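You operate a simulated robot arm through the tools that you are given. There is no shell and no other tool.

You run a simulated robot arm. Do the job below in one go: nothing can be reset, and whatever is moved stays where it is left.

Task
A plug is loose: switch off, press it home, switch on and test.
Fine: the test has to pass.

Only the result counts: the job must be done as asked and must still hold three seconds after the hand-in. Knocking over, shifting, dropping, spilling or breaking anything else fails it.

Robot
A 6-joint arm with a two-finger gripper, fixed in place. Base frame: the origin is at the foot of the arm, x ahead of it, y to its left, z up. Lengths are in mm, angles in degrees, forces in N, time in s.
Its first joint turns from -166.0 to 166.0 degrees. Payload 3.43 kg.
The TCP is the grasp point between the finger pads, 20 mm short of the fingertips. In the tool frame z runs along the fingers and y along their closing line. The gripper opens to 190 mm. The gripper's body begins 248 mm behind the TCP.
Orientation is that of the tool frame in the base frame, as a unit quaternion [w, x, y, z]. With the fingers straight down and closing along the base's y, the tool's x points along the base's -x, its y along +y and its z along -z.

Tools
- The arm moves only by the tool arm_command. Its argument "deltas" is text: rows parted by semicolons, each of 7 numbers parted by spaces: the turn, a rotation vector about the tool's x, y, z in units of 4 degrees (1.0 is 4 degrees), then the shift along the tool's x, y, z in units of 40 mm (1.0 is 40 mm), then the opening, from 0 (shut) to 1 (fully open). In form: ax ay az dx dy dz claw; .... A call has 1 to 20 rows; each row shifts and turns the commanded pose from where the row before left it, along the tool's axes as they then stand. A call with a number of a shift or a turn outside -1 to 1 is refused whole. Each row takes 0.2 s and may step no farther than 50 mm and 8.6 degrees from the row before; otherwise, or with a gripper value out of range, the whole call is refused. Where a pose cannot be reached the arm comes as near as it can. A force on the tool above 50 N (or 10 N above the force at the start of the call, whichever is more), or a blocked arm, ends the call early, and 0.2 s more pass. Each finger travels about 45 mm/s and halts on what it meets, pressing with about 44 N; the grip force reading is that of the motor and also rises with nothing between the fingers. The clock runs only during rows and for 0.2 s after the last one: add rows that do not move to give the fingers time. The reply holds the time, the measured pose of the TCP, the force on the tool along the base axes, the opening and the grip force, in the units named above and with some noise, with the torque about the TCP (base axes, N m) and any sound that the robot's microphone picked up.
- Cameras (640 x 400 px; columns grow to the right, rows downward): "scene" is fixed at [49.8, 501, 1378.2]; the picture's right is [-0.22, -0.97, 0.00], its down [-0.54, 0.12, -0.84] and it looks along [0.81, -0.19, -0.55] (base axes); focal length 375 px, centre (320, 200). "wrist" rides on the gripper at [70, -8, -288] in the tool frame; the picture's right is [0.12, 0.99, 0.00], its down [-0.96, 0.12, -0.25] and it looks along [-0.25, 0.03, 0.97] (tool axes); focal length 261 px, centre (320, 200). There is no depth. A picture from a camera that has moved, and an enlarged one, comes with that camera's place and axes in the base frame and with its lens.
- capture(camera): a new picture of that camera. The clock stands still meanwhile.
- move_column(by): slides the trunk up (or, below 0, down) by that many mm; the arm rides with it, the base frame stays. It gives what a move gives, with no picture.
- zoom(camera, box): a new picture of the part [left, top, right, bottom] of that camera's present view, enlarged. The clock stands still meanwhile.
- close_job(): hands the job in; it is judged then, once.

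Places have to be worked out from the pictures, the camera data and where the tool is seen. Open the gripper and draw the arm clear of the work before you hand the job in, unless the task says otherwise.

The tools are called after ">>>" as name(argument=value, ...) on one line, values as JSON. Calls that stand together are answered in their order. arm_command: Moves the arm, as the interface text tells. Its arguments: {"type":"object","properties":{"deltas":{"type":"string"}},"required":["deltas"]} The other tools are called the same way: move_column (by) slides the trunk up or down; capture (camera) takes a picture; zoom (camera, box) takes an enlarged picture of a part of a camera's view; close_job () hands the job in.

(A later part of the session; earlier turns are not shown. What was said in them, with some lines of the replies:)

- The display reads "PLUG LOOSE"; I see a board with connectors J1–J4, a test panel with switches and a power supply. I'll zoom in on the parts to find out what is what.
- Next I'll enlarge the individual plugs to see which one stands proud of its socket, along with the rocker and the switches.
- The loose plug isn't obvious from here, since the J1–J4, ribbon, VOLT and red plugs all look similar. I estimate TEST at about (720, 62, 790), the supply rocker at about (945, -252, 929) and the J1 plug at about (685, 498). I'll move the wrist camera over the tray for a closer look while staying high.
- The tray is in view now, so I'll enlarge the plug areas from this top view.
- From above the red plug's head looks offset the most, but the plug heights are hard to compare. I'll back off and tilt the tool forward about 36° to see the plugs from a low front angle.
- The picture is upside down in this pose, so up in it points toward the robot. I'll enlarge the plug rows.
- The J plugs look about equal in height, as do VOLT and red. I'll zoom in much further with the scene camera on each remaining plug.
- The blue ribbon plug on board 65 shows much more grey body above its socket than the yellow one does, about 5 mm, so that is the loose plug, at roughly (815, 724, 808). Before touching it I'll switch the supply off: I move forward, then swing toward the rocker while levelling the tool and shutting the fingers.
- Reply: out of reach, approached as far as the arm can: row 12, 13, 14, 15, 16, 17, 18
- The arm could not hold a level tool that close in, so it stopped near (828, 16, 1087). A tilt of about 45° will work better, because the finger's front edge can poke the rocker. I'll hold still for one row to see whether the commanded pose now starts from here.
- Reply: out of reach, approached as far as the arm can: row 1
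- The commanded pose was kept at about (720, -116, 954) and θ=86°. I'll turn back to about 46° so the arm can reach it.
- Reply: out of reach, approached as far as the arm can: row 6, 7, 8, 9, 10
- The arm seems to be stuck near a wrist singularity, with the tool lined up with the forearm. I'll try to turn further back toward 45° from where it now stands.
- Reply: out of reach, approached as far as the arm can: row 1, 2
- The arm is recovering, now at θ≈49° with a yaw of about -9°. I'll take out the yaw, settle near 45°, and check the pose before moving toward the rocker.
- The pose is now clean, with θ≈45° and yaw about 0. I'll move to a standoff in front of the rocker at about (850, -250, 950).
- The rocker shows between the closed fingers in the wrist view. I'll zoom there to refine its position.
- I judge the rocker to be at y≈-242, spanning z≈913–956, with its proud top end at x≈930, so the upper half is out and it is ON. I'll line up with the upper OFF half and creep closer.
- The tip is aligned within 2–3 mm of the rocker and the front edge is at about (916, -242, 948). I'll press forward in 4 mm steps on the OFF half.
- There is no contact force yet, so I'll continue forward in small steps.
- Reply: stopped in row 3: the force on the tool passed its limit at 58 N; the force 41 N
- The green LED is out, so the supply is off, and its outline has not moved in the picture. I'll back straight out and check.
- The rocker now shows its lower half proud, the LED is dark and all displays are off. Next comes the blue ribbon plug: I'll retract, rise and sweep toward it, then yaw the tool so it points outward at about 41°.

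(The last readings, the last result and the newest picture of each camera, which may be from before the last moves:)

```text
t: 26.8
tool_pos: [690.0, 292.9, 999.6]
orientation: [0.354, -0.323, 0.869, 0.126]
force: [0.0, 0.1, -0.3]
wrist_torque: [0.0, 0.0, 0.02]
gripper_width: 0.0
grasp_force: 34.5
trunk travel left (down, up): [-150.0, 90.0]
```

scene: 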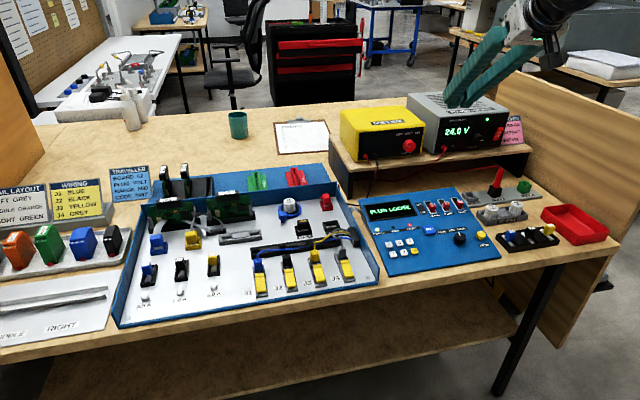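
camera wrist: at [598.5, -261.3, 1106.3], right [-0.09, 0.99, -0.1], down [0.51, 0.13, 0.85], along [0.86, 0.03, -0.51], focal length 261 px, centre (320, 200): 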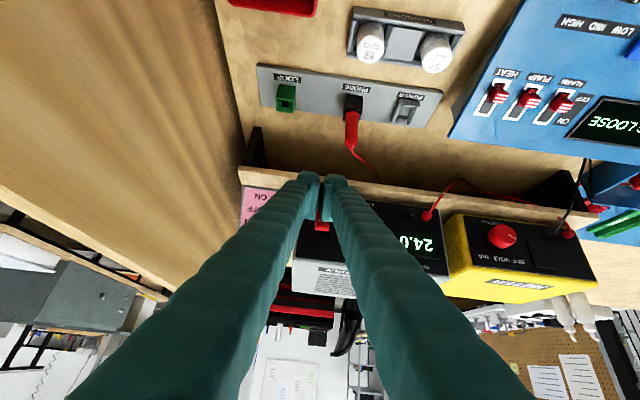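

The yaw is 40° and θ is 44°. I'll lower θ to about 36°, slide across, then reach outward toward the plug, stopping well above it.

>>> arm_command(deltas="0 1 0 0 0.89 0 0; 0 1 0 0 0.89 0 0; 0 0 0 0 0.89 0 0; 0 0 0 0 0.89 0 0; 0 0 0 0 0.89 0 0; 0 0 0 0 0.89 0 0; 0 0 0 0 0.89 0 0; 0 0 0 -0.55 0 0.84 0; 0 0 0 -0.55 0 0.84 0; 0 0 0 -0.55 0 0.84 0; 0 0 0 -0.55 0 0.84 0; 0 0 0 -0.55 0 0.84 0; 0 0 0 -0.55 0 0.84 0; 0 0 0 0 0 0 0")

>>> capture(camera="wrist")

>>> capture(camera="scene")

```text
t: 29.8
tool_pos: [700.5, 629.1, 910.8]
orientation: [0.292, -0.332, 0.891, 0.104]
force: [0.5, 0.0, -0.3]
wrist_torque: [-0.02, -0.02, -0.04]
gripper_width: 0.2
grasp_force: 34.2
trunk travel left (down, up): [-150.0, 90.0]
```

```text
taken
camera wrist: at [533.5, 477.2, 1101.3], right [-0.72, 0.69, -0.08], down [0.4, 0.5, 0.77], along [0.57, 0.52, -0.64], focal length 261 px, centre (320, 200)
```

wrist: 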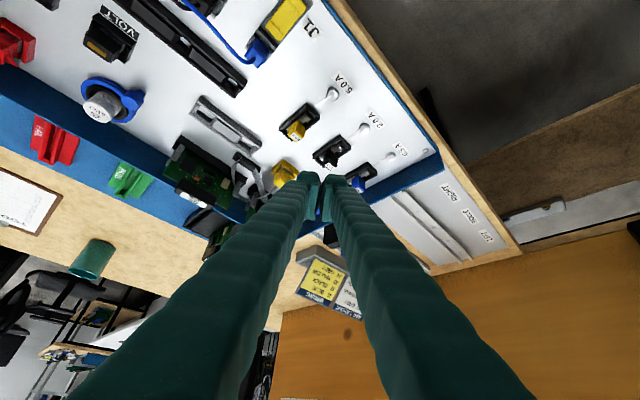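

```text
taken
```

scene: 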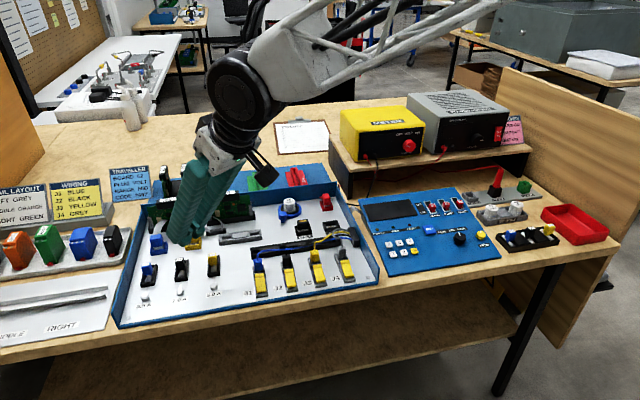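

The fingers hide the plug in the wrist view, so I'll open them partway and look between them.

>>> arm_command(deltas="0 0 0 0 0 0 0.5; 0 0 0 0 0 0 0.5; 0 0 0 0 0 0 0.5; 0 0 0 0 0 0 0.5; 0 0 0 0 0 0 0.5; 0 0 0 0 0 0 0.5")

>>> capture(camera="wrist")

>>> zoom(camera="wrist", box=[260, 150, 380, 250])

```text
t: 31.2
tool_pos: [698.4, 628.4, 911.5]
orientation: [0.292, -0.331, 0.892, 0.102]
force: [-1.1, 0.8, 0.4]
wrist_torque: [-0.02, 0.01, -0.01]
gripper_width: 94.9
grasp_force: 0.0
trunk travel left (down, up): [-150.0, 90.0]
```

```text
taken
camera wrist: at [533.2, 476.9, 1101.5], right [-0.72, 0.69, -0.08], down [0.4, 0.5, 0.77], along [0.57, 0.52, -0.64], focal length 261 px, centre (320, 200)
```

wrist: 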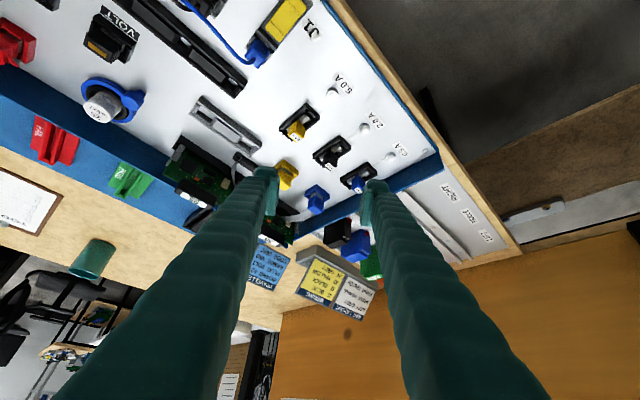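

```text
4.00 times, centred on (320, 200) of wrist
camera zoom: at [533.2, 476.9, 1101.5], right [-0.72, 0.69, -0.08], down [0.4, 0.5, 0.77], along [0.57, 0.52, -0.64], focal length 1043 px, centre (320, 200)
```

zoom: 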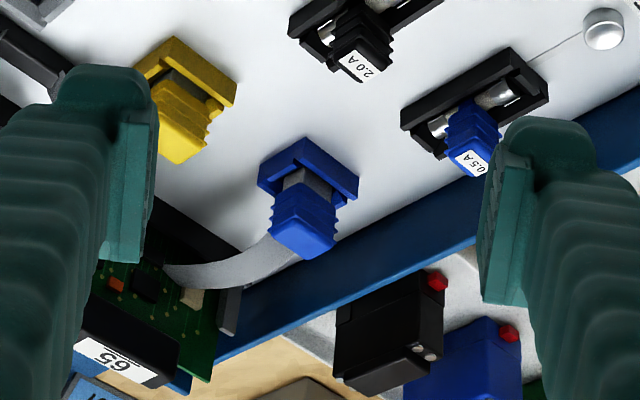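

This view clearly shows the grey body of the blue plug standing out of its socket. The plug head comes out at about (815, 726, 810), and the tool is already in line with it sideways. I'll close the fingers and reach outward, staying about 45 mm above it.

>>> arm_command(deltas="0 0 0 0 0 0 0; 0 0 0 0 0 0 0; 0 0 0 0 0 0 0; 0 0 0 0 0 0 0; 0 0 0 0 0 0 0; 0 0 0 0 0 0 0; 0 0 0 0 0 0 0; 0 0 0 -0.54 0 0.59 0; 0 0 0 -0.54 0 0.59 0; 0 0 0 -0.54 0 0.59 0; 0 0 0 -0.54 0 0.59 0; 0 0 0 0 0 0 0")

>>> zoom(camera="scene", box=[120, 180, 220, 270])

>>> zoom(camera="wrist", box=[260, 120, 380, 220])

```text
t: 33.8
tool_pos: [795.3, 709.3, 885.8]
orientation: [0.292, -0.331, 0.891, 0.103]
force: [0.0, -0.4, 0.5]
wrist_torque: [0.01, -0.02, 0.03]
gripper_width: 0.1
grasp_force: 34.1
trunk travel left (down, up): [-150.0, 90.0]
```

```text
4.44 times, centred on (170, 225) of scene
camera zoom: at [49.8, 501.0, 1378.2], right [-0.22, -0.97, 0.0], down [-0.54, 0.12, -0.84], along [0.81, -0.19, -0.55], focal length 1665 px, centre (987, 89)
```

zoom: 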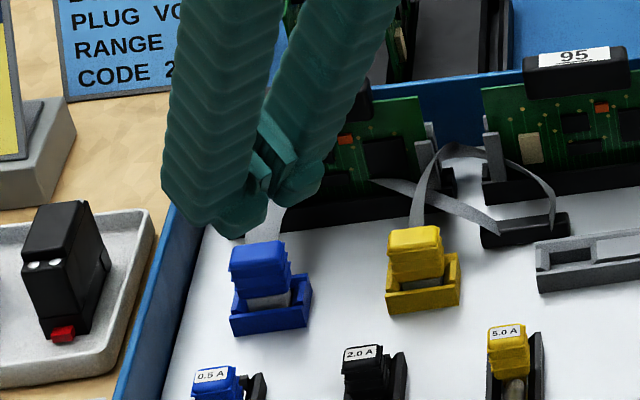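

```text
4.00 times, centred on (320, 170) of wrist
camera zoom: at [628.4, 558.6, 1075.9], right [-0.72, 0.69, -0.08], down [0.4, 0.5, 0.77], along [0.57, 0.52, -0.64], focal length 1043 px, centre (320, 320)
```

zoom: 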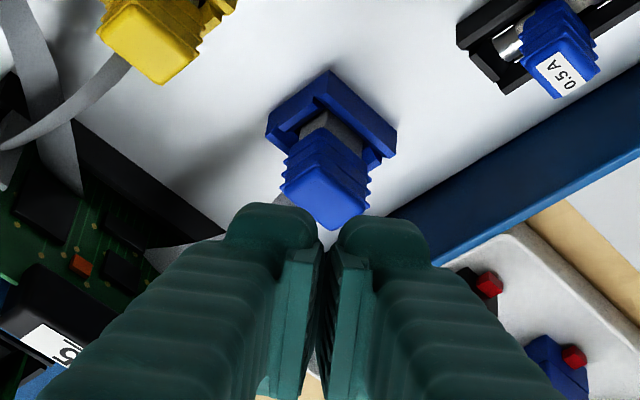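

The tip and the plug line up sideways, and the wrist rays put the head at about (812, 725, 815). I'll move out another 26 mm and come down 25 mm, leaving about 17 mm of clearance, then look again.

>>> arm_command(deltas="0 0 0 -0.526 0.03 0.382 0; 0 0 0 0.183 0 0.253 0; 0 0 0 0.183 0 0.253 0; 0 0 0 0 0 0 0")

>>> zoom(camera="scene", box=[130, 200, 190, 260])

>>> zoom(camera="wrist", box=[260, 120, 380, 220])

```text
t: 34.8
tool_pos: [814.8, 727.1, 861.1]
orientation: [0.292, -0.331, 0.891, 0.104]
force: [-0.3, 0.3, -0.6]
wrist_torque: [0.03, 0.0, -0.02]
gripper_width: 0.0
grasp_force: 34.4
trunk travel left (down, up): [-150.0, 90.0]
```

```text
6.67 times, centred on (160, 230) of scene
camera zoom: at [49.8, 501.0, 1378.2], right [-0.22, -0.97, 0.0], down [-0.54, 0.12, -0.84], along [0.81, -0.19, -0.55], focal length 2497 px, centre (1387, 0)
```

zoom: 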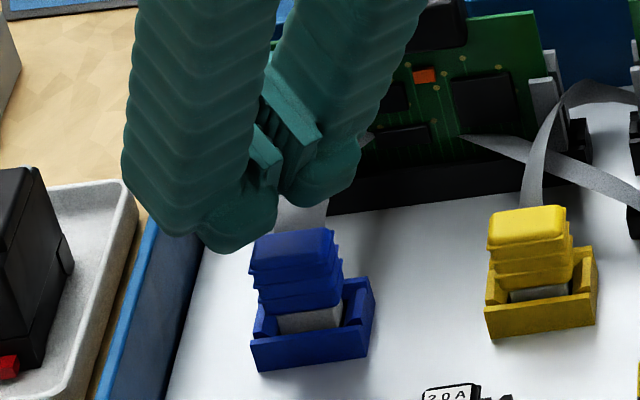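

```text
4.00 times, centred on (320, 170) of wrist
camera zoom: at [647.9, 576.4, 1051.2], right [-0.72, 0.69, -0.08], down [0.4, 0.5, 0.77], along [0.57, 0.52, -0.64], focal length 1043 px, centre (320, 320)
```

zoom: 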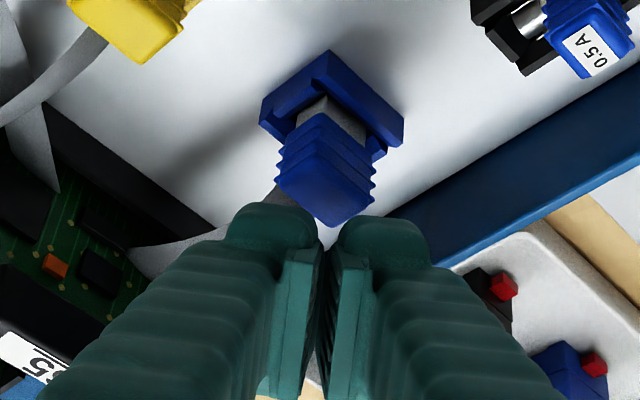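

Combining the wrist rays puts the head top at about (808, 721, 820), and the tip is centred sideways to within 2 mm. I'll come inward 4 mm and then descend vertically in 2 mm steps until it makes contact.

>>> arm_command(deltas="0 0 0 0.081 0 -0.0585 0; 0 0 0 0.0293 0 0.0406 0; 0 0 0 0.0293 0 0.0406 0; 0 0 0 0.0293 0 0.0406 0; 0 0 0 0.0293 0 0.0406 0; 0 0 0 0.0293 0 0.0406 0; 0 0 0 0 0 0 0")

>>> zoom(camera="scene", box=[130, 200, 190, 260])

>>> zoom(camera="wrist", box=[260, 120, 380, 220])

```text
t: 36.4
tool_pos: [810.8, 724.5, 849.7]
orientation: [0.292, -0.332, 0.891, 0.103]
force: [1.7, -0.1, -0.4]
wrist_torque: [0.0, 0.02, -0.01]
gripper_width: 0.2
grasp_force: 34.3
trunk travel left (down, up): [-150.0, 90.0]
```

```text
6.67 times, centred on (160, 230) of scene
camera zoom: at [49.8, 501.0, 1378.2], right [-0.22, -0.97, 0.0], down [-0.54, 0.12, -0.84], along [0.81, -0.19, -0.55], focal length 2497 px, centre (1387, 0)
```

zoom: 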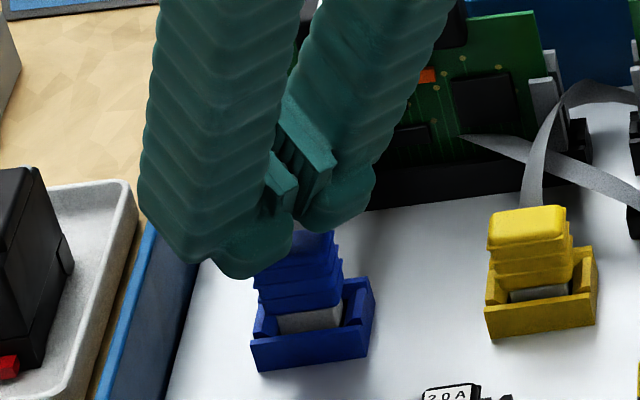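

```text
4.00 times, centred on (320, 170) of wrist
camera zoom: at [645.2, 573.4, 1041.5], right [-0.72, 0.69, -0.08], down [0.4, 0.5, 0.77], along [0.57, 0.52, -0.64], focal length 1043 px, centre (320, 320)
```

zoom: 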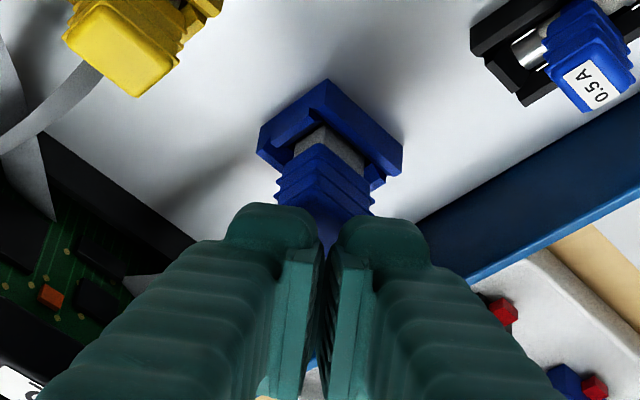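

There is no contact yet, with the tip edge just over the head. I'll continue down in 2 mm steps and watch the force.

>>> arm_command(deltas="0 0 0 0.0293 0 0.0406 0; 0 0 0 0.0293 0 0.0406 0; 0 0 0 0.0293 0 0.0406 0; 0 0 0 0.0293 0 0.0406 0; 0 0 0 0 0 0 0")

>>> zoom(camera="scene", box=[130, 200, 190, 260])

```text
t: 37.6
tool_pos: [811.3, 724.6, 842.5]
orientation: [0.292, -0.331, 0.891, 0.102]
force: [-0.3, 0.3, -0.2]
wrist_torque: [0.02, 0.01, -0.02]
gripper_width: 0.1
grasp_force: 34.3
trunk travel left (down, up): [-150.0, 90.0]
```

```text
6.67 times, centred on (160, 230) of scene
camera zoom: at [49.8, 501.0, 1378.2], right [-0.22, -0.97, 0.0], down [-0.54, 0.12, -0.84], along [0.81, -0.19, -0.55], focal length 2497 px, centre (1387, 0)
```

zoom: 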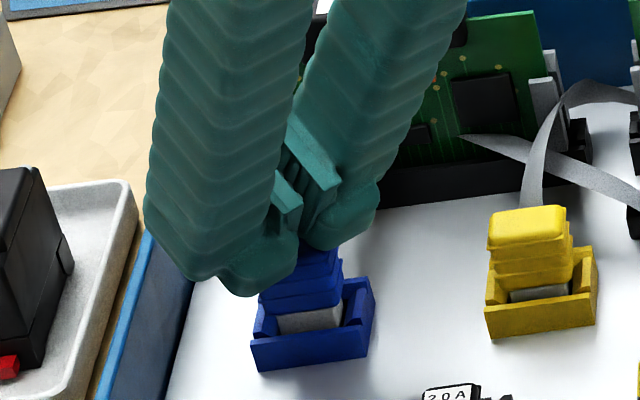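

There is still no force, so I'll continue the descent.

>>> arm_command(deltas="0 0 0 0.0293 0 0.0406 0; 0 0 0 0.0293 0 0.0406 0; 0 0 0 0.0293 0 0.0406 0; 0 0 0 0 0 0 0")

>>> zoom(camera="scene", box=[130, 200, 190, 260])

>>> zoom(camera="wrist", box=[260, 120, 380, 220])

```text
t: 38.6
tool_pos: [812.4, 724.0, 836.1]
orientation: [0.292, -0.331, 0.892, 0.103]
force: [-0.2, -0.3, 1.5]
wrist_torque: [-0.08, 0.0, -0.01]
gripper_width: 0.0
grasp_force: 34.7
trunk travel left (down, up): [-150.0, 90.0]
```

```text
6.67 times, centred on (160, 230) of scene
camera zoom: at [49.8, 501.0, 1378.2], right [-0.22, -0.97, 0.0], down [-0.54, 0.12, -0.84], along [0.81, -0.19, -0.55], focal length 2497 px, centre (1387, 0)
```

zoom: 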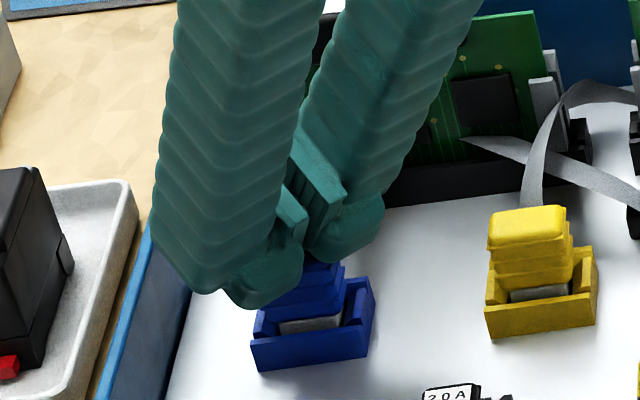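

```text
4.00 times, centred on (320, 170) of wrist
camera zoom: at [645.5, 573.2, 1027.6], right [-0.72, 0.69, -0.08], down [0.4, 0.5, 0.77], along [0.57, 0.52, -0.64], focal length 1043 px, centre (320, 320)
```

zoom: 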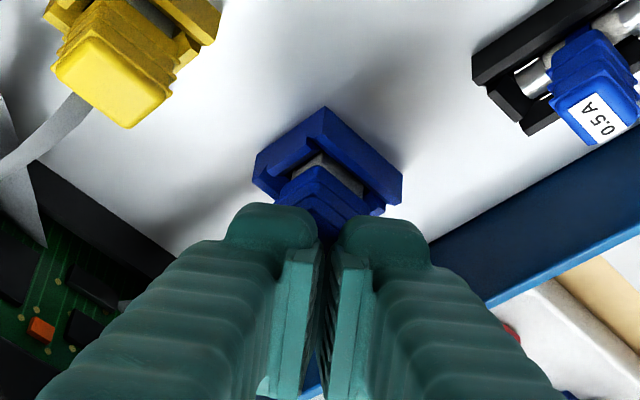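

The grey part beneath the blue head now looks shorter, so the plug may already be moving. I'll zoom in more before continuing.

>>> zoom(camera="scene", box=[145, 225, 177, 257])

>>> zoom(camera="wrist", box=[300, 135, 350, 175])

```text
12.50 times, centred on (161, 241) of scene
camera zoom: at [49.8, 501.0, 1378.2], right [-0.22, -0.97, 0.0], down [-0.54, 0.12, -0.84], along [0.81, -0.19, -0.55], focal length 4683 px, centre (2308, -312)
```

zoom: 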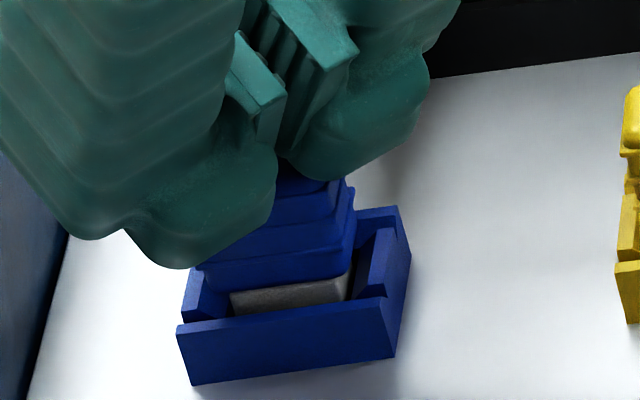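

```text
10.00 times, centred on (325, 155) of wrist
camera zoom: at [645.5, 573.2, 1027.6], right [-0.72, 0.69, -0.08], down [0.4, 0.5, 0.77], along [0.57, 0.52, -0.64], focal length 2606 px, centre (270, 650)
```

zoom: 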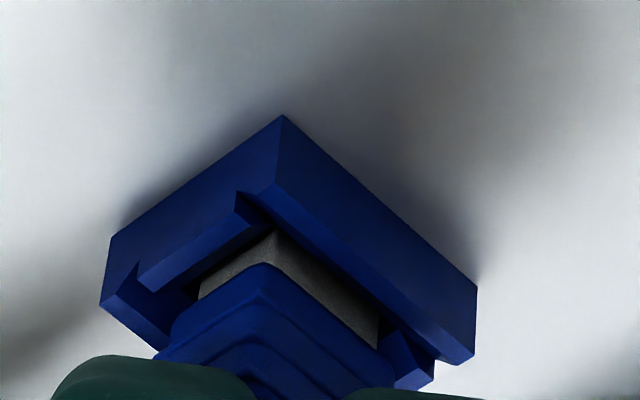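

The blue plug has gone down, and its grey strip now matches the yellow plug's. I'll keep pressing gently until a firm stop confirms it is seated.

>>> arm_command(deltas="0 0 0 0.0146 0 0.0203 0; 0 0 0 0.0146 0 0.0203 0; 0 0 0 0.0146 0 0.0203 0; 0 0 0 0 0 0 0")

>>> zoom(camera="scene", box=[145, 225, 177, 257])

```text
t: 39.6
tool_pos: [811.3, 724.2, 835.8]
orientation: [0.293, -0.33, 0.891, 0.103]
force: [-0.4, -4.7, 16.7]
wrist_torque: [-0.33, -0.07, -0.03]
gripper_width: 5.9
grasp_force: 34.3
trunk travel left (down, up): [-150.0, 90.0]
```

```text
12.50 times, centred on (161, 241) of scene
camera zoom: at [49.8, 501.0, 1378.2], right [-0.22, -0.97, 0.0], down [-0.54, 0.12, -0.84], along [0.81, -0.19, -0.55], focal length 4683 px, centre (2308, -312)
```

zoom: 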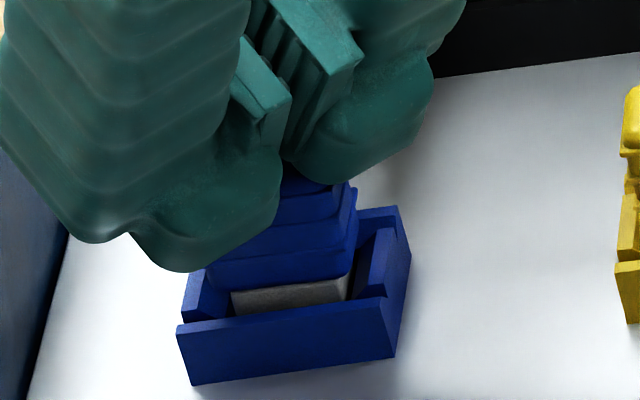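

The stop is firming up, at 16.7 N with almost no travel. I'll press a bit harder to make sure the plug is fully home.

>>> arm_command(deltas="0 0 0 0.0146 0 0.0203 0; 0 0 0 0.0146 0 0.0203 0; 0 0 0 0.0146 0 0.0203 0; 0 0 0 0 0 0 0")

>>> zoom(camera="scene", box=[145, 225, 177, 257])

```text
t: 40.6
tool_pos: [811.1, 724.0, 834.6]
orientation: [0.294, -0.331, 0.89, 0.104]
force: [-1.8, -7.7, 40.7]
wrist_torque: [-0.49, 0.01, 0.02]
gripper_width: 6.0
grasp_force: 34.1
trunk travel left (down, up): [-150.0, 90.0]
```

```text
12.50 times, centred on (161, 241) of scene
camera zoom: at [49.8, 501.0, 1378.2], right [-0.22, -0.97, 0.0], down [-0.54, 0.12, -0.84], along [0.81, -0.19, -0.55], focal length 4683 px, centre (2308, -312)
```

zoom: 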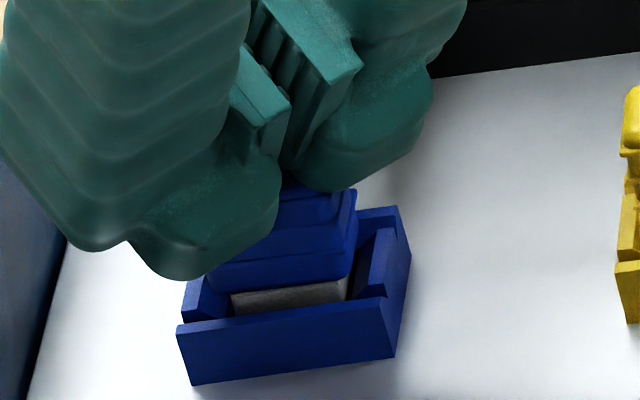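

The plug is at its stop at 40.7 N. I'll lift straight up, then retract inward and check the plug's height.

>>> arm_command(deltas="0 0 0 -0.058 0 -0.081 0; 0 0 0 -0.117 0 -0.162 0; 0 0 0 -0.29 0 -0.405 0; 0 0 0 -0.29 0 -0.405 0; 0 0 0 -0.4 0 -0.56 0; 0 0 0 -0.4 0 -0.56 0; 0 0 0 0.5 0 -0.8 0; 0 0 0 0.5 0 -0.8 0; 0 0 0 0.5 0 -0.8 0; 0 0 0 0.5 0 -0.8 0; 0 0 0 0 0 0 0")

>>> zoom(camera="scene", box=[145, 225, 177, 257])

>>> zoom(camera="scene", box=[120, 180, 270, 280])

```text
t: 43.0
tool_pos: [703.3, 634.5, 994.2]
orientation: [0.292, -0.331, 0.891, 0.103]
force: [0.7, -0.4, 0.1]
wrist_torque: [-0.03, -0.01, 0.04]
gripper_width: 0.0
grasp_force: 33.8
trunk travel left (down, up): [-150.0, 90.0]
```

```text
12.50 times, centred on (161, 241) of scene
camera zoom: at [49.8, 501.0, 1378.2], right [-0.22, -0.97, 0.0], down [-0.54, 0.12, -0.84], along [0.81, -0.19, -0.55], focal length 4683 px, centre (2308, -312)
```

zoom: 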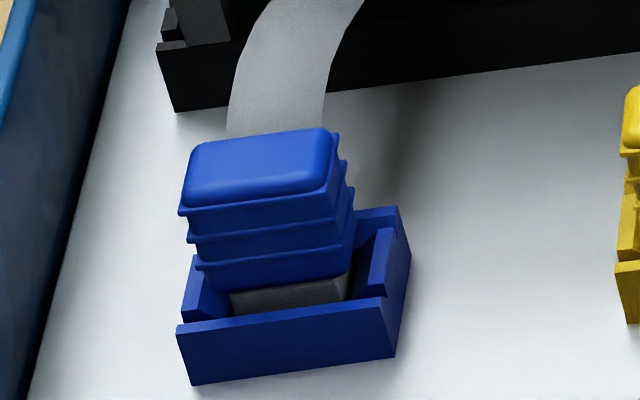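

```text
4.00 times, centred on (195, 230) of scene
camera zoom: at [49.8, 501.0, 1378.2], right [-0.22, -0.97, 0.0], down [-0.54, 0.12, -0.84], along [0.81, -0.19, -0.55], focal length 1498 px, centre (820, 80)
```

zoom: 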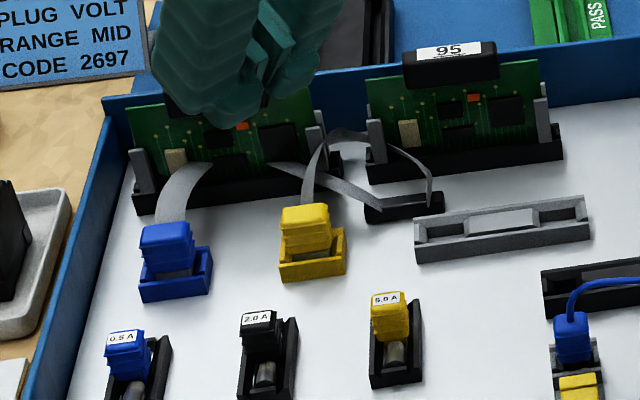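

The blue head dropped about 4 mm and now sits like the yellow one. I'll retrace the safe path back toward the rocker.

>>> arm_command(deltas="0 0 0 0.774 0 -0.559 0; 0 0 0 0.774 0 -0.559 0; 0 0 0 0.774 0 -0.559 0; 0 0 0 0.774 0 -0.559 0; 0 0 0 0.774 0 -0.559 0; 0 0 0 0.774 0 -0.559 0; 0 0 0 0 -0.89 0 0; 0 0 0 0 -0.89 0 0; 0 0 0 0 -0.89 0 0; 0 0 0 0 -0.89 0 0; 0 0 0 0 -0.89 0 0; 0 -1 0 0 -0.89 0 0; 0 -1 0 0 -0.89 0 0; 0 0 0 0 0 0 0")

>>> arm_command(deltas="0.7 0 0.71 0 0 0 0; 0.7 0 0.71 0 0 0 0; 0.7 0 0.71 0 0 0 0; 0.7 0 0.71 0 0 0 0; 0.7 0 0.71 0 0 0 0; 0.7 0 0.71 0 0 0 0; 0.7 0 0.71 0 0 0 0; 0.7 0 0.71 0 0 0 0; 0.7 0 0.71 0 0 0 0; 0.7 0 0.71 0 0 0 0; 0 0 0 0 0 0 0")

```text
t: 46.0
tool_pos: [692.1, 294.7, 994.2]
orientation: [0.354, -0.323, 0.868, 0.126]
force: [-0.3, -0.1, 0.2]
wrist_torque: [0.0, -0.03, 0.0]
gripper_width: 0.2
grasp_force: 34.3
trunk travel left (down, up): [-150.0, 90.0]
```

```text
t: 48.4
tool_pos: [691.3, 296.3, 995.3]
orientation: [0.38, -0.007, 0.925, -0.004]
force: [0.0, -0.1, 0.0]
wrist_torque: [0.0, 0.03, 0.02]
gripper_width: 0.0
grasp_force: 34.4
trunk travel left (down, up): [-150.0, 90.0]
```

I'm back at the waypoint with a clean θ≈45° and yaw 0. I'll sweep to the standoff in front of the supply and reduce the tilt to about 33°, which keeps the lower tip corner clear of the shelf while I press ON.

>>> arm_command(deltas="0 0 0 -0.09 -0.96 0.22 0; 0 0 0 -0.09 -0.96 0.22 0; 0 0 0 -0.09 -0.96 0.22 0; 0 0 0 -0.09 -0.96 0.22 0; 0 0 0 -0.09 -0.96 0.22 0; 0 0 0 -0.09 -0.96 0.22 0; 0 0 0 -0.09 -0.96 0.22 0; 0 0 0 -0.09 -0.96 0.22 0; 0 0 0 -0.09 -0.96 0.22 0; 0 0 0 -0.09 -0.96 0.22 0; 0 0 0 -0.09 -0.96 0.22 0; 0 1 0 -0.09 -0.96 0.22 0; 0 1 0 -0.09 -0.96 0.22 0; 0 1 0 -0.09 -0.96 0.22 0; 0 0 0 0 0 0 0")

>>> zoom(camera="scene", box=[480, 110, 540, 160])

>>> zoom(camera="wrist", box=[270, 150, 370, 250])

```text
t: 51.6
tool_pos: [817.5, -241.2, 948.5]
orientation: [0.279, -0.007, 0.96, -0.005]
force: [0.5, 0.7, 0.1]
wrist_torque: [-0.06, 0.0, 0.02]
gripper_width: 0.2
grasp_force: 34.4
trunk travel left (down, up): [-150.0, 90.0]
```

```text
8.00 times, centred on (510, 135) of scene
camera zoom: at [49.8, 501.0, 1378.2], right [-0.22, -0.97, 0.0], down [-0.54, 0.12, -0.84], along [0.81, -0.19, -0.55], focal length 2997 px, centre (-1200, 720)
```

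zoom: 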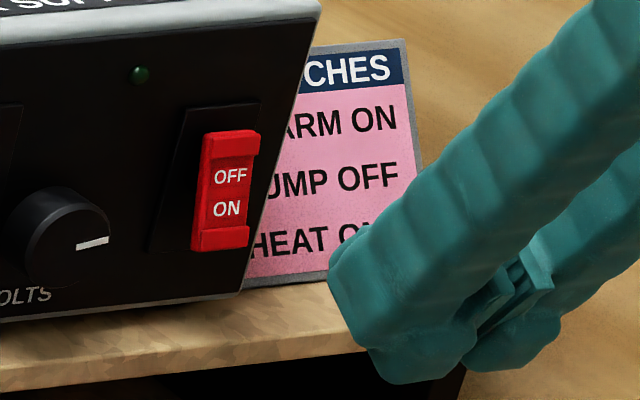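

```text
4.00 times, centred on (320, 200) of wrist
camera zoom: at [605.4, -248.9, 1152.3], right [-0.11, 0.99, -0.08], down [0.68, 0.13, 0.72], along [0.73, 0.03, -0.68], focal length 1043 px, centre (320, 200)
```

zoom: 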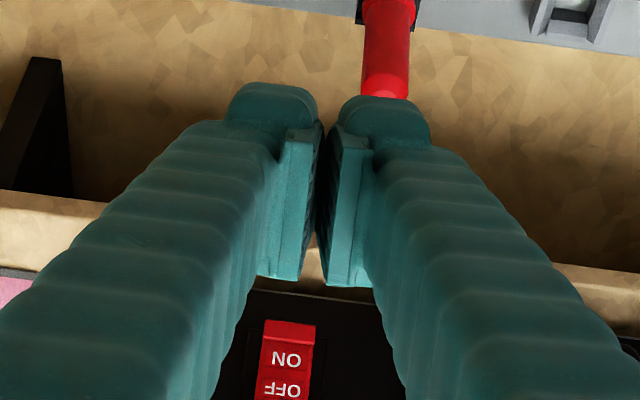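

The rocker is clearly visible, centred at y≈-242 and z≈936, with its proud lower end at z≈916. I'll move the tip edge to z≈921 and bring it close.

>>> arm_command(deltas="0 0 0 -0.555 -0.015 0.7 0; 0 0 0 -0.555 -0.015 0.7 0; 0 0 0 0 0 0 0")

>>> zoom(camera="scene", box=[480, 110, 540, 160])

>>> zoom(camera="wrist", box=[270, 170, 370, 270])

```text
t: 52.4
tool_pos: [887.7, -242.5, 925.1]
orientation: [0.281, -0.006, 0.96, -0.005]
force: [0.4, 1.0, -0.2]
wrist_torque: [0.01, -0.03, 0.0]
gripper_width: 0.0
grasp_force: 34.2
trunk travel left (down, up): [-150.0, 90.0]
```

```text
8.00 times, centred on (510, 135) of scene
camera zoom: at [49.8, 501.0, 1378.2], right [-0.22, -0.97, 0.0], down [-0.54, 0.12, -0.84], along [0.81, -0.19, -0.55], focal length 2997 px, centre (-1200, 720)
```

zoom: 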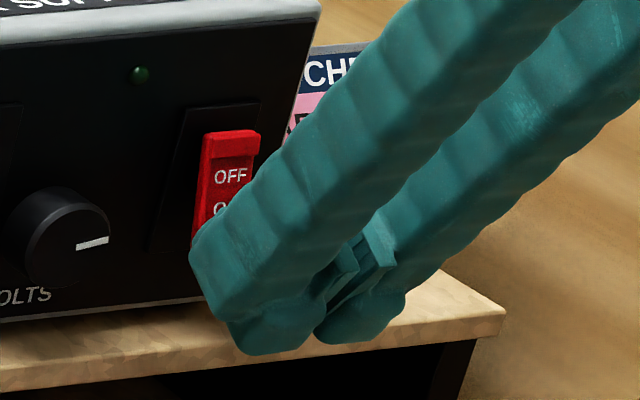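

```text
4.00 times, centred on (320, 220) of wrist
camera zoom: at [674.1, -249.9, 1129.3], right [-0.11, 0.99, -0.08], down [0.68, 0.13, 0.73], along [0.73, 0.03, -0.68], focal length 1043 px, centre (320, 120)
```

zoom: 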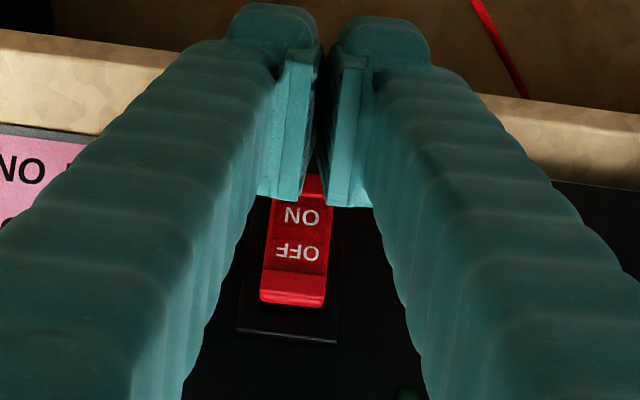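

The alignment is good, with the tip covering the lower ON half. I'll push forward in 4 mm steps.

>>> arm_command(deltas="0 0 0 -0.0844 0 0.0536 0; 0 0 0 -0.0844 0 0.0536 0; 0 0 0 -0.0844 0 0.0536 0; 0 0 0 -0.0844 0 0.0536 0; 0 0 0 -0.0844 0 0.0536 0; 0 0 0 -0.0422 0 0.0268 0; 0 0 0 -0.0422 0 0.0268 0; 0 0 0 -0.0422 0 0.0268 0; 0 0 0 0 0 0 0")

>>> zoom(camera="scene", box=[480, 110, 540, 160])

```text
t: 54.4
tool_pos: [910.4, -244.1, 925.0]
orientation: [0.28, -0.007, 0.96, -0.004]
force: [-25.0, 2.6, 1.5]
wrist_torque: [0.01, -0.11, -0.16]
gripper_width: 0.3
grasp_force: 34.4
trunk travel left (down, up): [-150.0, 90.0]
```

```text
8.00 times, centred on (510, 135) of scene
camera zoom: at [49.8, 501.0, 1378.2], right [-0.22, -0.97, 0.0], down [-0.54, 0.12, -0.84], along [0.81, -0.19, -0.55], focal length 2997 px, centre (-1200, 720)
```

zoom: 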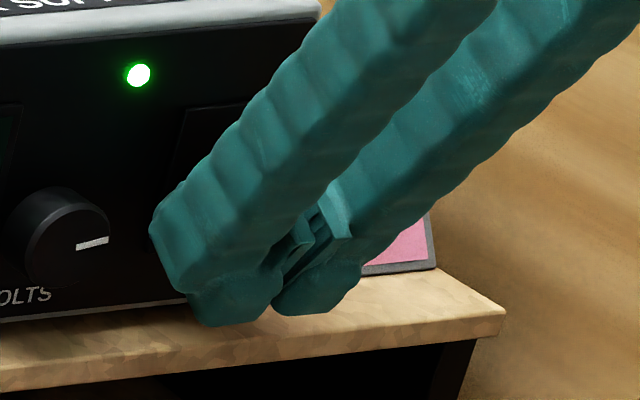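

The green LED is lit, so power is back on. I'll back straight out and read the displays.

>>> arm_command(deltas="0 0 0 0.1 0 -0.065 0; 0 0 0 0.42 0 -0.27 0; 0 0 0 0.7 0 -0.45 0; 0 0 0 0.5 0 -0.8 0; 0 0 0 0.2 0.3 -0.9 0; 0 0 0 0 0 0 0")

>>> zoom(camera="scene", box=[330, 80, 540, 260])

>>> zoom(camera="scene", box=[350, 180, 500, 280])

```text
t: 55.8
tool_pos: [793.5, -230.0, 967.5]
orientation: [0.281, -0.008, 0.96, -0.005]
force: [0.6, -0.3, 0.0]
wrist_torque: [0.0, -0.01, -0.01]
gripper_width: 0.0
grasp_force: 34.4
trunk travel left (down, up): [-150.0, 90.0]
```

```text
2.22 times, centred on (435, 170) of scene
camera zoom: at [49.8, 501.0, 1378.2], right [-0.22, -0.97, 0.0], down [-0.54, 0.12, -0.84], along [0.81, -0.19, -0.55], focal length 832 px, centre (64, 267)
```

zoom: 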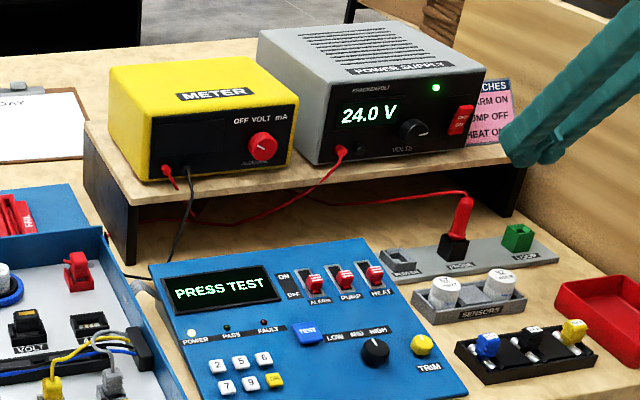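

```text
4.00 times, centred on (425, 230) of scene
camera zoom: at [49.8, 501.0, 1378.2], right [-0.22, -0.97, 0.0], down [-0.54, 0.12, -0.84], along [0.81, -0.19, -0.55], focal length 1498 px, centre (-100, 80)
```

zoom: 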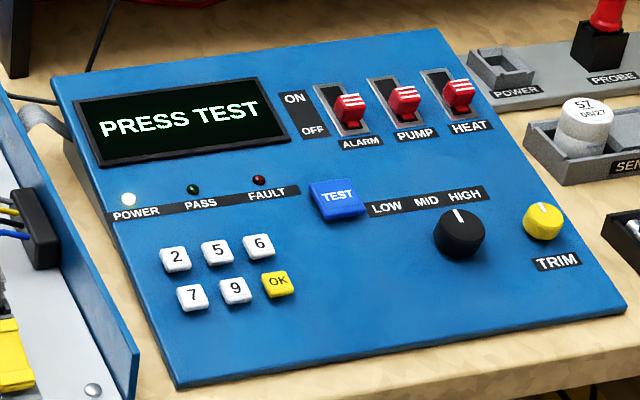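

The display now says PRESS TEST. I'll move over the panel with the tool tilted about 12°, square to its slope, and open the fingers partly to see the TEST button between them.

>>> arm_command(deltas="0 1 0 0 0.9 0 0.4; 0 1 0 0 0.9 0 0.4; 0 1 0 0 0.9 0 0.4; 0 1 0 0 0.9 0 0.4; 0 1 0 0 0.9 0 0.4; 0 0 0 0.7 0.9 0.15 0.4; 0 0 0 0.7 0.95 0.15 0.4; 0 0 0 0.7 0.95 0.15 0.4; 0 0 0 0 0 0 0.4; 0 0 0 0 0 0 0.4")

>>> capture(camera="wrist")

>>> zoom(camera="wrist", box=[260, 130, 380, 230])

```text
t: 58.0
tool_pos: [712.0, 59.2, 926.3]
orientation: [0.11, -0.007, 0.994, -0.006]
force: [0.2, 0.6, 0.2]
wrist_torque: [-0.02, 0.0, 0.02]
gripper_width: 75.7
grasp_force: 0.1
trunk travel left (down, up): [-150.0, 90.0]
```

```text
taken
camera wrist: at [582.9, 53.8, 1192.1], right [-0.13, 0.99, -0.04], down [0.88, 0.13, 0.45], along [0.45, 0.02, -0.89], focal length 261 px, centre (320, 200)
```

wrist: 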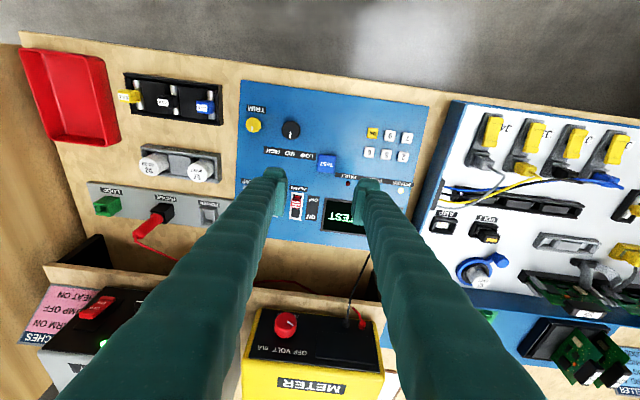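

```text
4.00 times, centred on (320, 180) of wrist
camera zoom: at [582.9, 53.8, 1192.1], right [-0.13, 0.99, -0.04], down [0.88, 0.13, 0.45], along [0.45, 0.02, -0.89], focal length 1043 px, centre (320, 280)
```

zoom: 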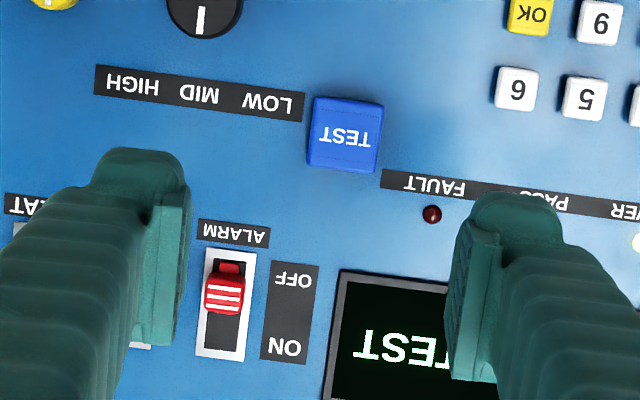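

TEST is clearly seen, with its top at about (718, 64.5, 791). I'll shut the fingers and come down to about 30 mm above it along the panel normal.

>>> arm_command(deltas="0 0 0 0 0 0 0; 0 0 0 0 0 0 0; 0 0 0 0 0 0 0; 0 0 0 0 0 0 0; 0 0 0 0 0 0 0; 0 0 0 0.198 0.044 0.694 0; 0 0 0 0.198 0.044 0.694 0; 0 0 0 0.198 0.044 0.694 0; 0 0 0 0 0 0 0")

>>> zoom(camera="scene", box=[380, 190, 480, 260])

>>> zoom(camera="wrist", box=[260, 120, 380, 220])

```text
t: 60.0
tool_pos: [707.1, 63.4, 841.7]
orientation: [0.11, -0.006, 0.994, -0.005]
force: [0.2, -0.5, -0.4]
wrist_torque: [0.04, 0.01, 0.02]
gripper_width: 0.0
grasp_force: 34.6
trunk travel left (down, up): [-150.0, 90.0]
```

```text
5.71 times, centred on (430, 225) of scene
camera zoom: at [49.8, 501.0, 1378.2], right [-0.22, -0.97, 0.0], down [-0.54, 0.12, -0.84], along [0.81, -0.19, -0.55], focal length 2141 px, centre (-309, 57)
```

zoom: 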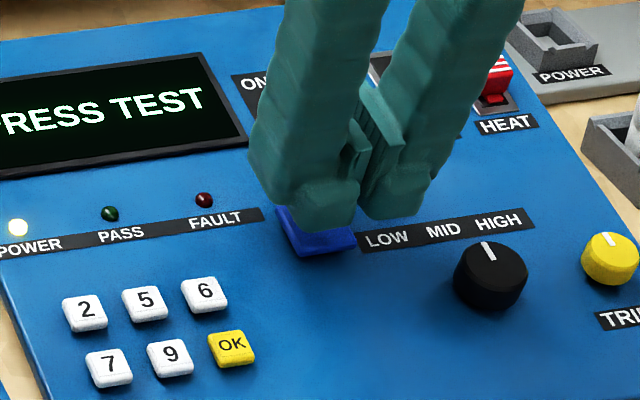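

```text
4.00 times, centred on (320, 170) of wrist
camera zoom: at [576.9, 58.4, 1105.9], right [-0.13, 0.99, -0.04], down [0.88, 0.13, 0.45], along [0.45, 0.02, -0.89], focal length 1043 px, centre (320, 320)
```

zoom: 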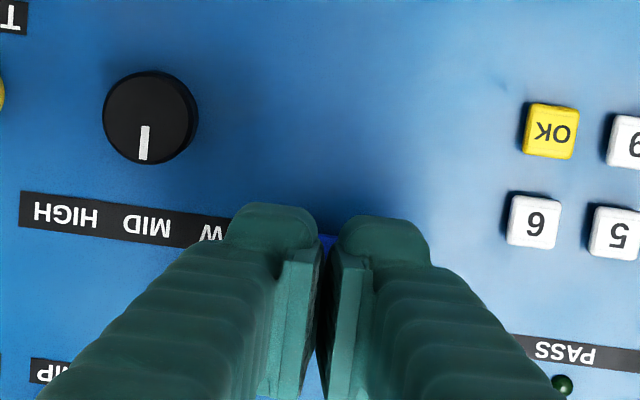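

The tip looks a few millimetres to the -y side of the button. I'll shift +5 mm in y, come down 18 mm and check again.

>>> arm_command(deltas="0 0 0 0 0.125 0.2 0; 0 0 0 0 0 0.25 0; 0 0 0 0 0 0 0")

>>> zoom(camera="scene", box=[380, 190, 480, 260])

>>> zoom(camera="wrist", box=[290, 150, 350, 200])

```text
t: 60.8
tool_pos: [710.0, 68.8, 824.3]
orientation: [0.11, -0.006, 0.994, -0.005]
force: [0.0, 0.6, 0.1]
wrist_torque: [0.0, -0.03, -0.01]
gripper_width: 0.1
grasp_force: 34.7
trunk travel left (down, up): [-150.0, 90.0]
```

```text
5.71 times, centred on (430, 225) of scene
camera zoom: at [49.8, 501.0, 1378.2], right [-0.22, -0.97, 0.0], down [-0.54, 0.12, -0.84], along [0.81, -0.19, -0.55], focal length 2141 px, centre (-309, 57)
```

zoom: 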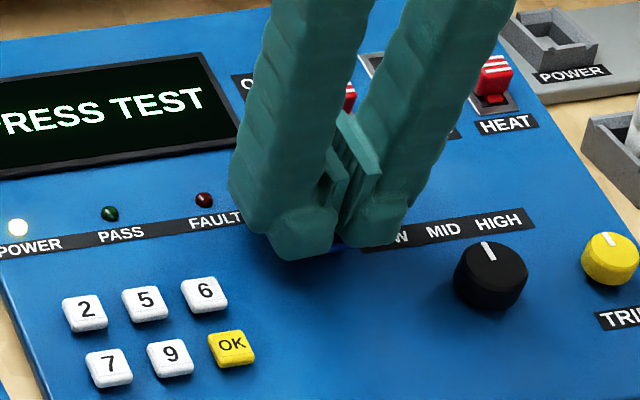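

```text
8.00 times, centred on (320, 175) of wrist
camera zoom: at [581.2, 63.2, 1088.7], right [-0.13, 0.99, -0.04], down [0.88, 0.13, 0.45], along [0.45, 0.02, -0.89], focal length 2085 px, centre (320, 400)
```

zoom: 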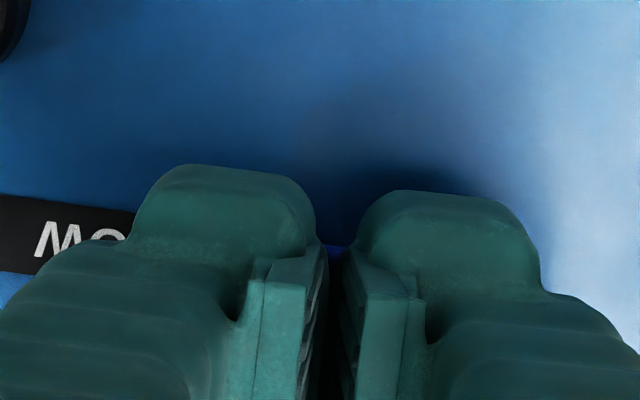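

The tip now covers the button well. I'll descend along the tool axis in 2 mm steps until it presses.

>>> arm_command(deltas="0 0 0 0 0 0.05 0; 0 0 0 0 0 0.05 0; 0 0 0 0 0 0.05 0; 0 0 0 0 0 0.05 0; 0 0 0 0 0 0.05 0; 0 0 0 0 0 0.05 0; 0 0 0 0 0 0 0")

>>> zoom(camera="scene", box=[350, 180, 500, 280])

```text
t: 62.4
tool_pos: [714.1, 68.4, 812.7]
orientation: [0.11, -0.006, 0.994, -0.006]
force: [-0.5, 1.9, 9.8]
wrist_torque: [0.09, 0.06, 0.0]
gripper_width: 5.9
grasp_force: 34.4
trunk travel left (down, up): [-150.0, 90.0]
heard: click
```

```text
4.00 times, centred on (425, 230) of scene
camera zoom: at [49.8, 501.0, 1378.2], right [-0.22, -0.97, 0.0], down [-0.54, 0.12, -0.84], along [0.81, -0.19, -0.55], focal length 1498 px, centre (-100, 80)
```

zoom: 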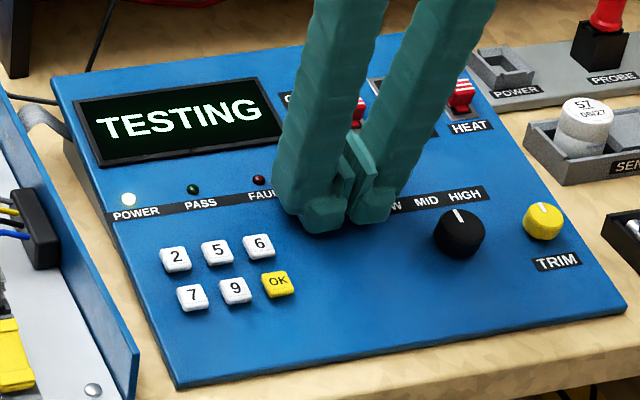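

A click was heard and the display reads TESTING. I'll lift off the button along the tool axis and wait for the result.

>>> arm_command(deltas="0 0 0 0 0 -0.1 0; 0 0 0 0 0 -0.3 0; 0 0 0 0 0 -0.6 0; 0 0 0 0 0 -0.8 0; 0 0 0 0 0 -0.8 0; 0 0 0 0 0 -0.8 0; 0 0 0 0 0 0 0; 0 0 0 0 0 0 0; 0 0 0 0 0 0 0; 0 0 0 0 0 0 0; 0 0 0 0 0 0 0; 0 0 0 0 0 0 0; 0 0 0 0 0 0 0")

>>> zoom(camera="scene", box=[350, 180, 500, 280])

```text
t: 65.2
tool_pos: [685.3, 70.0, 946.2]
orientation: [0.109, -0.006, 0.994, -0.006]
force: [-0.3, -1.2, -0.6]
wrist_torque: [0.0, 0.0, 0.0]
gripper_width: 0.1
grasp_force: 33.8
trunk travel left (down, up): [-150.0, 90.0]
```

```text
4.00 times, centred on (425, 230) of scene
camera zoom: at [49.8, 501.0, 1378.2], right [-0.22, -0.97, 0.0], down [-0.54, 0.12, -0.84], along [0.81, -0.19, -0.55], focal length 1498 px, centre (-100, 80)
```

zoom: 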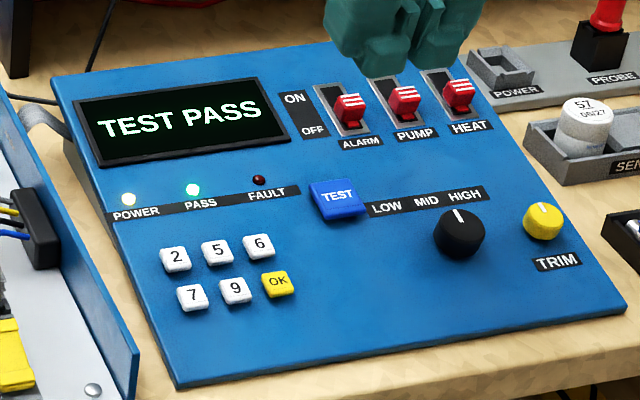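

The display shows TEST PASS and the PASS light is lit. I'll raise the arm clear, open the gripper and take a final look around.

>>> arm_command(deltas="0 0 0 0.2 0 -0.9 0; 0 0 0 0.2 0 -0.9 0; 0 0 0 0.2 0 -0.9 0; 0 0 0 0.2 0 -0.9 0; 0 0 0 0 0 0 1; 0 0 0 0 0 0 1; 0 0 0 0 0 0 1; 0 0 0 0 0 0 1; 0 0 0 0 0 0 1; 0 0 0 0 0 0 1; 0 0 0 0 0 0 1; 0 0 0 0 0 0 1; 0 0 0 0 0 0 1; 0 0 0 0 0 0 1; 0 0 0 0 0 0 1; 0 0 0 0 0 0 1")

>>> capture(camera="scene")

>>> zoom(camera="scene", box=[120, 150, 400, 310])

>>> zoom(camera="scene", box=[330, 80, 540, 260])

```text
t: 68.6
tool_pos: [621.2, 70.2, 1078.4]
orientation: [0.109, -0.006, 0.994, -0.006]
force: [0.4, -0.1, 0.5]
wrist_torque: [-0.02, -0.01, 0.0]
gripper_width: 190.0
grasp_force: 0.0
trunk travel left (down, up): [-150.0, 90.0]
```

```text
taken
```

scene: 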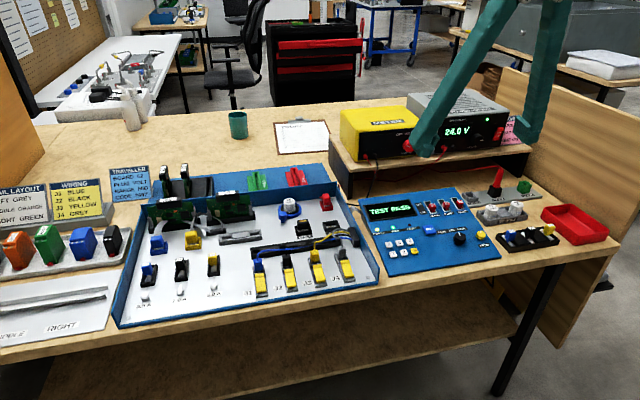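

```text
2.29 times, centred on (260, 230) of scene
camera zoom: at [49.8, 501.0, 1378.2], right [-0.22, -0.97, 0.0], down [-0.54, 0.12, -0.84], along [0.81, -0.19, -0.55], focal length 856 px, centre (457, 131)
```

zoom: 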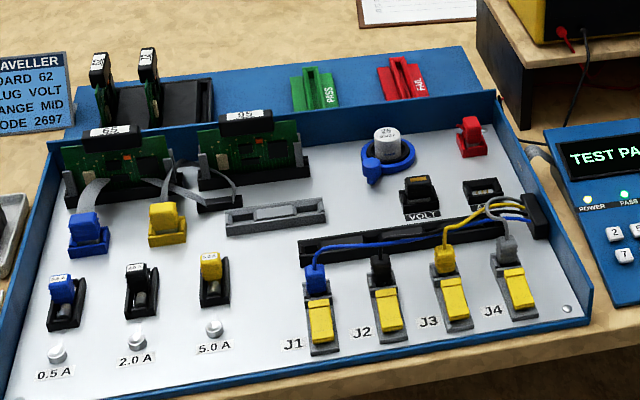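

```text
2.22 times, centred on (435, 170) of scene
camera zoom: at [49.8, 501.0, 1378.2], right [-0.22, -0.97, 0.0], down [-0.54, 0.12, -0.84], along [0.81, -0.19, -0.55], focal length 832 px, centre (64, 267)
```

zoom: 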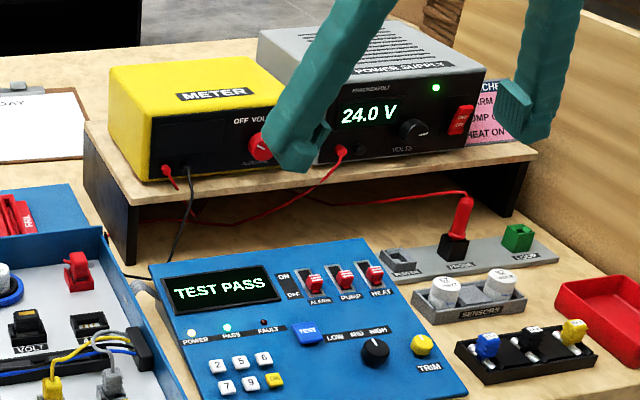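

The display still reads TEST PASS, the supply is on at 24.0 V, the plug is seated and nothing else looks disturbed. The arm is clear and the gripper open, so I'm handing the job in.

>>> close_job()

```text
The job is handed in.
```

The loose plug is pressed home and the test passes: the panel reads TEST PASS with its PASS light on.

- **Loose plug:** it was the blue ribbon plug in front of board 65, standing about 5 mm proud of its socket.
- **Switch off:** I pressed the power supply rocker to OFF; its light and all the displays went dark.
- **Press home:** I pushed the plug down to a firm stop at about 40 N. It now sits like the yellow plug beside it.
- **Switch on and test:** the supply came back at 24.0 V, the panel asked for TEST, and one press gave the pass.

In the last pictures nothing else had moved. I opened the gripper and drew the arm clear before handing in.
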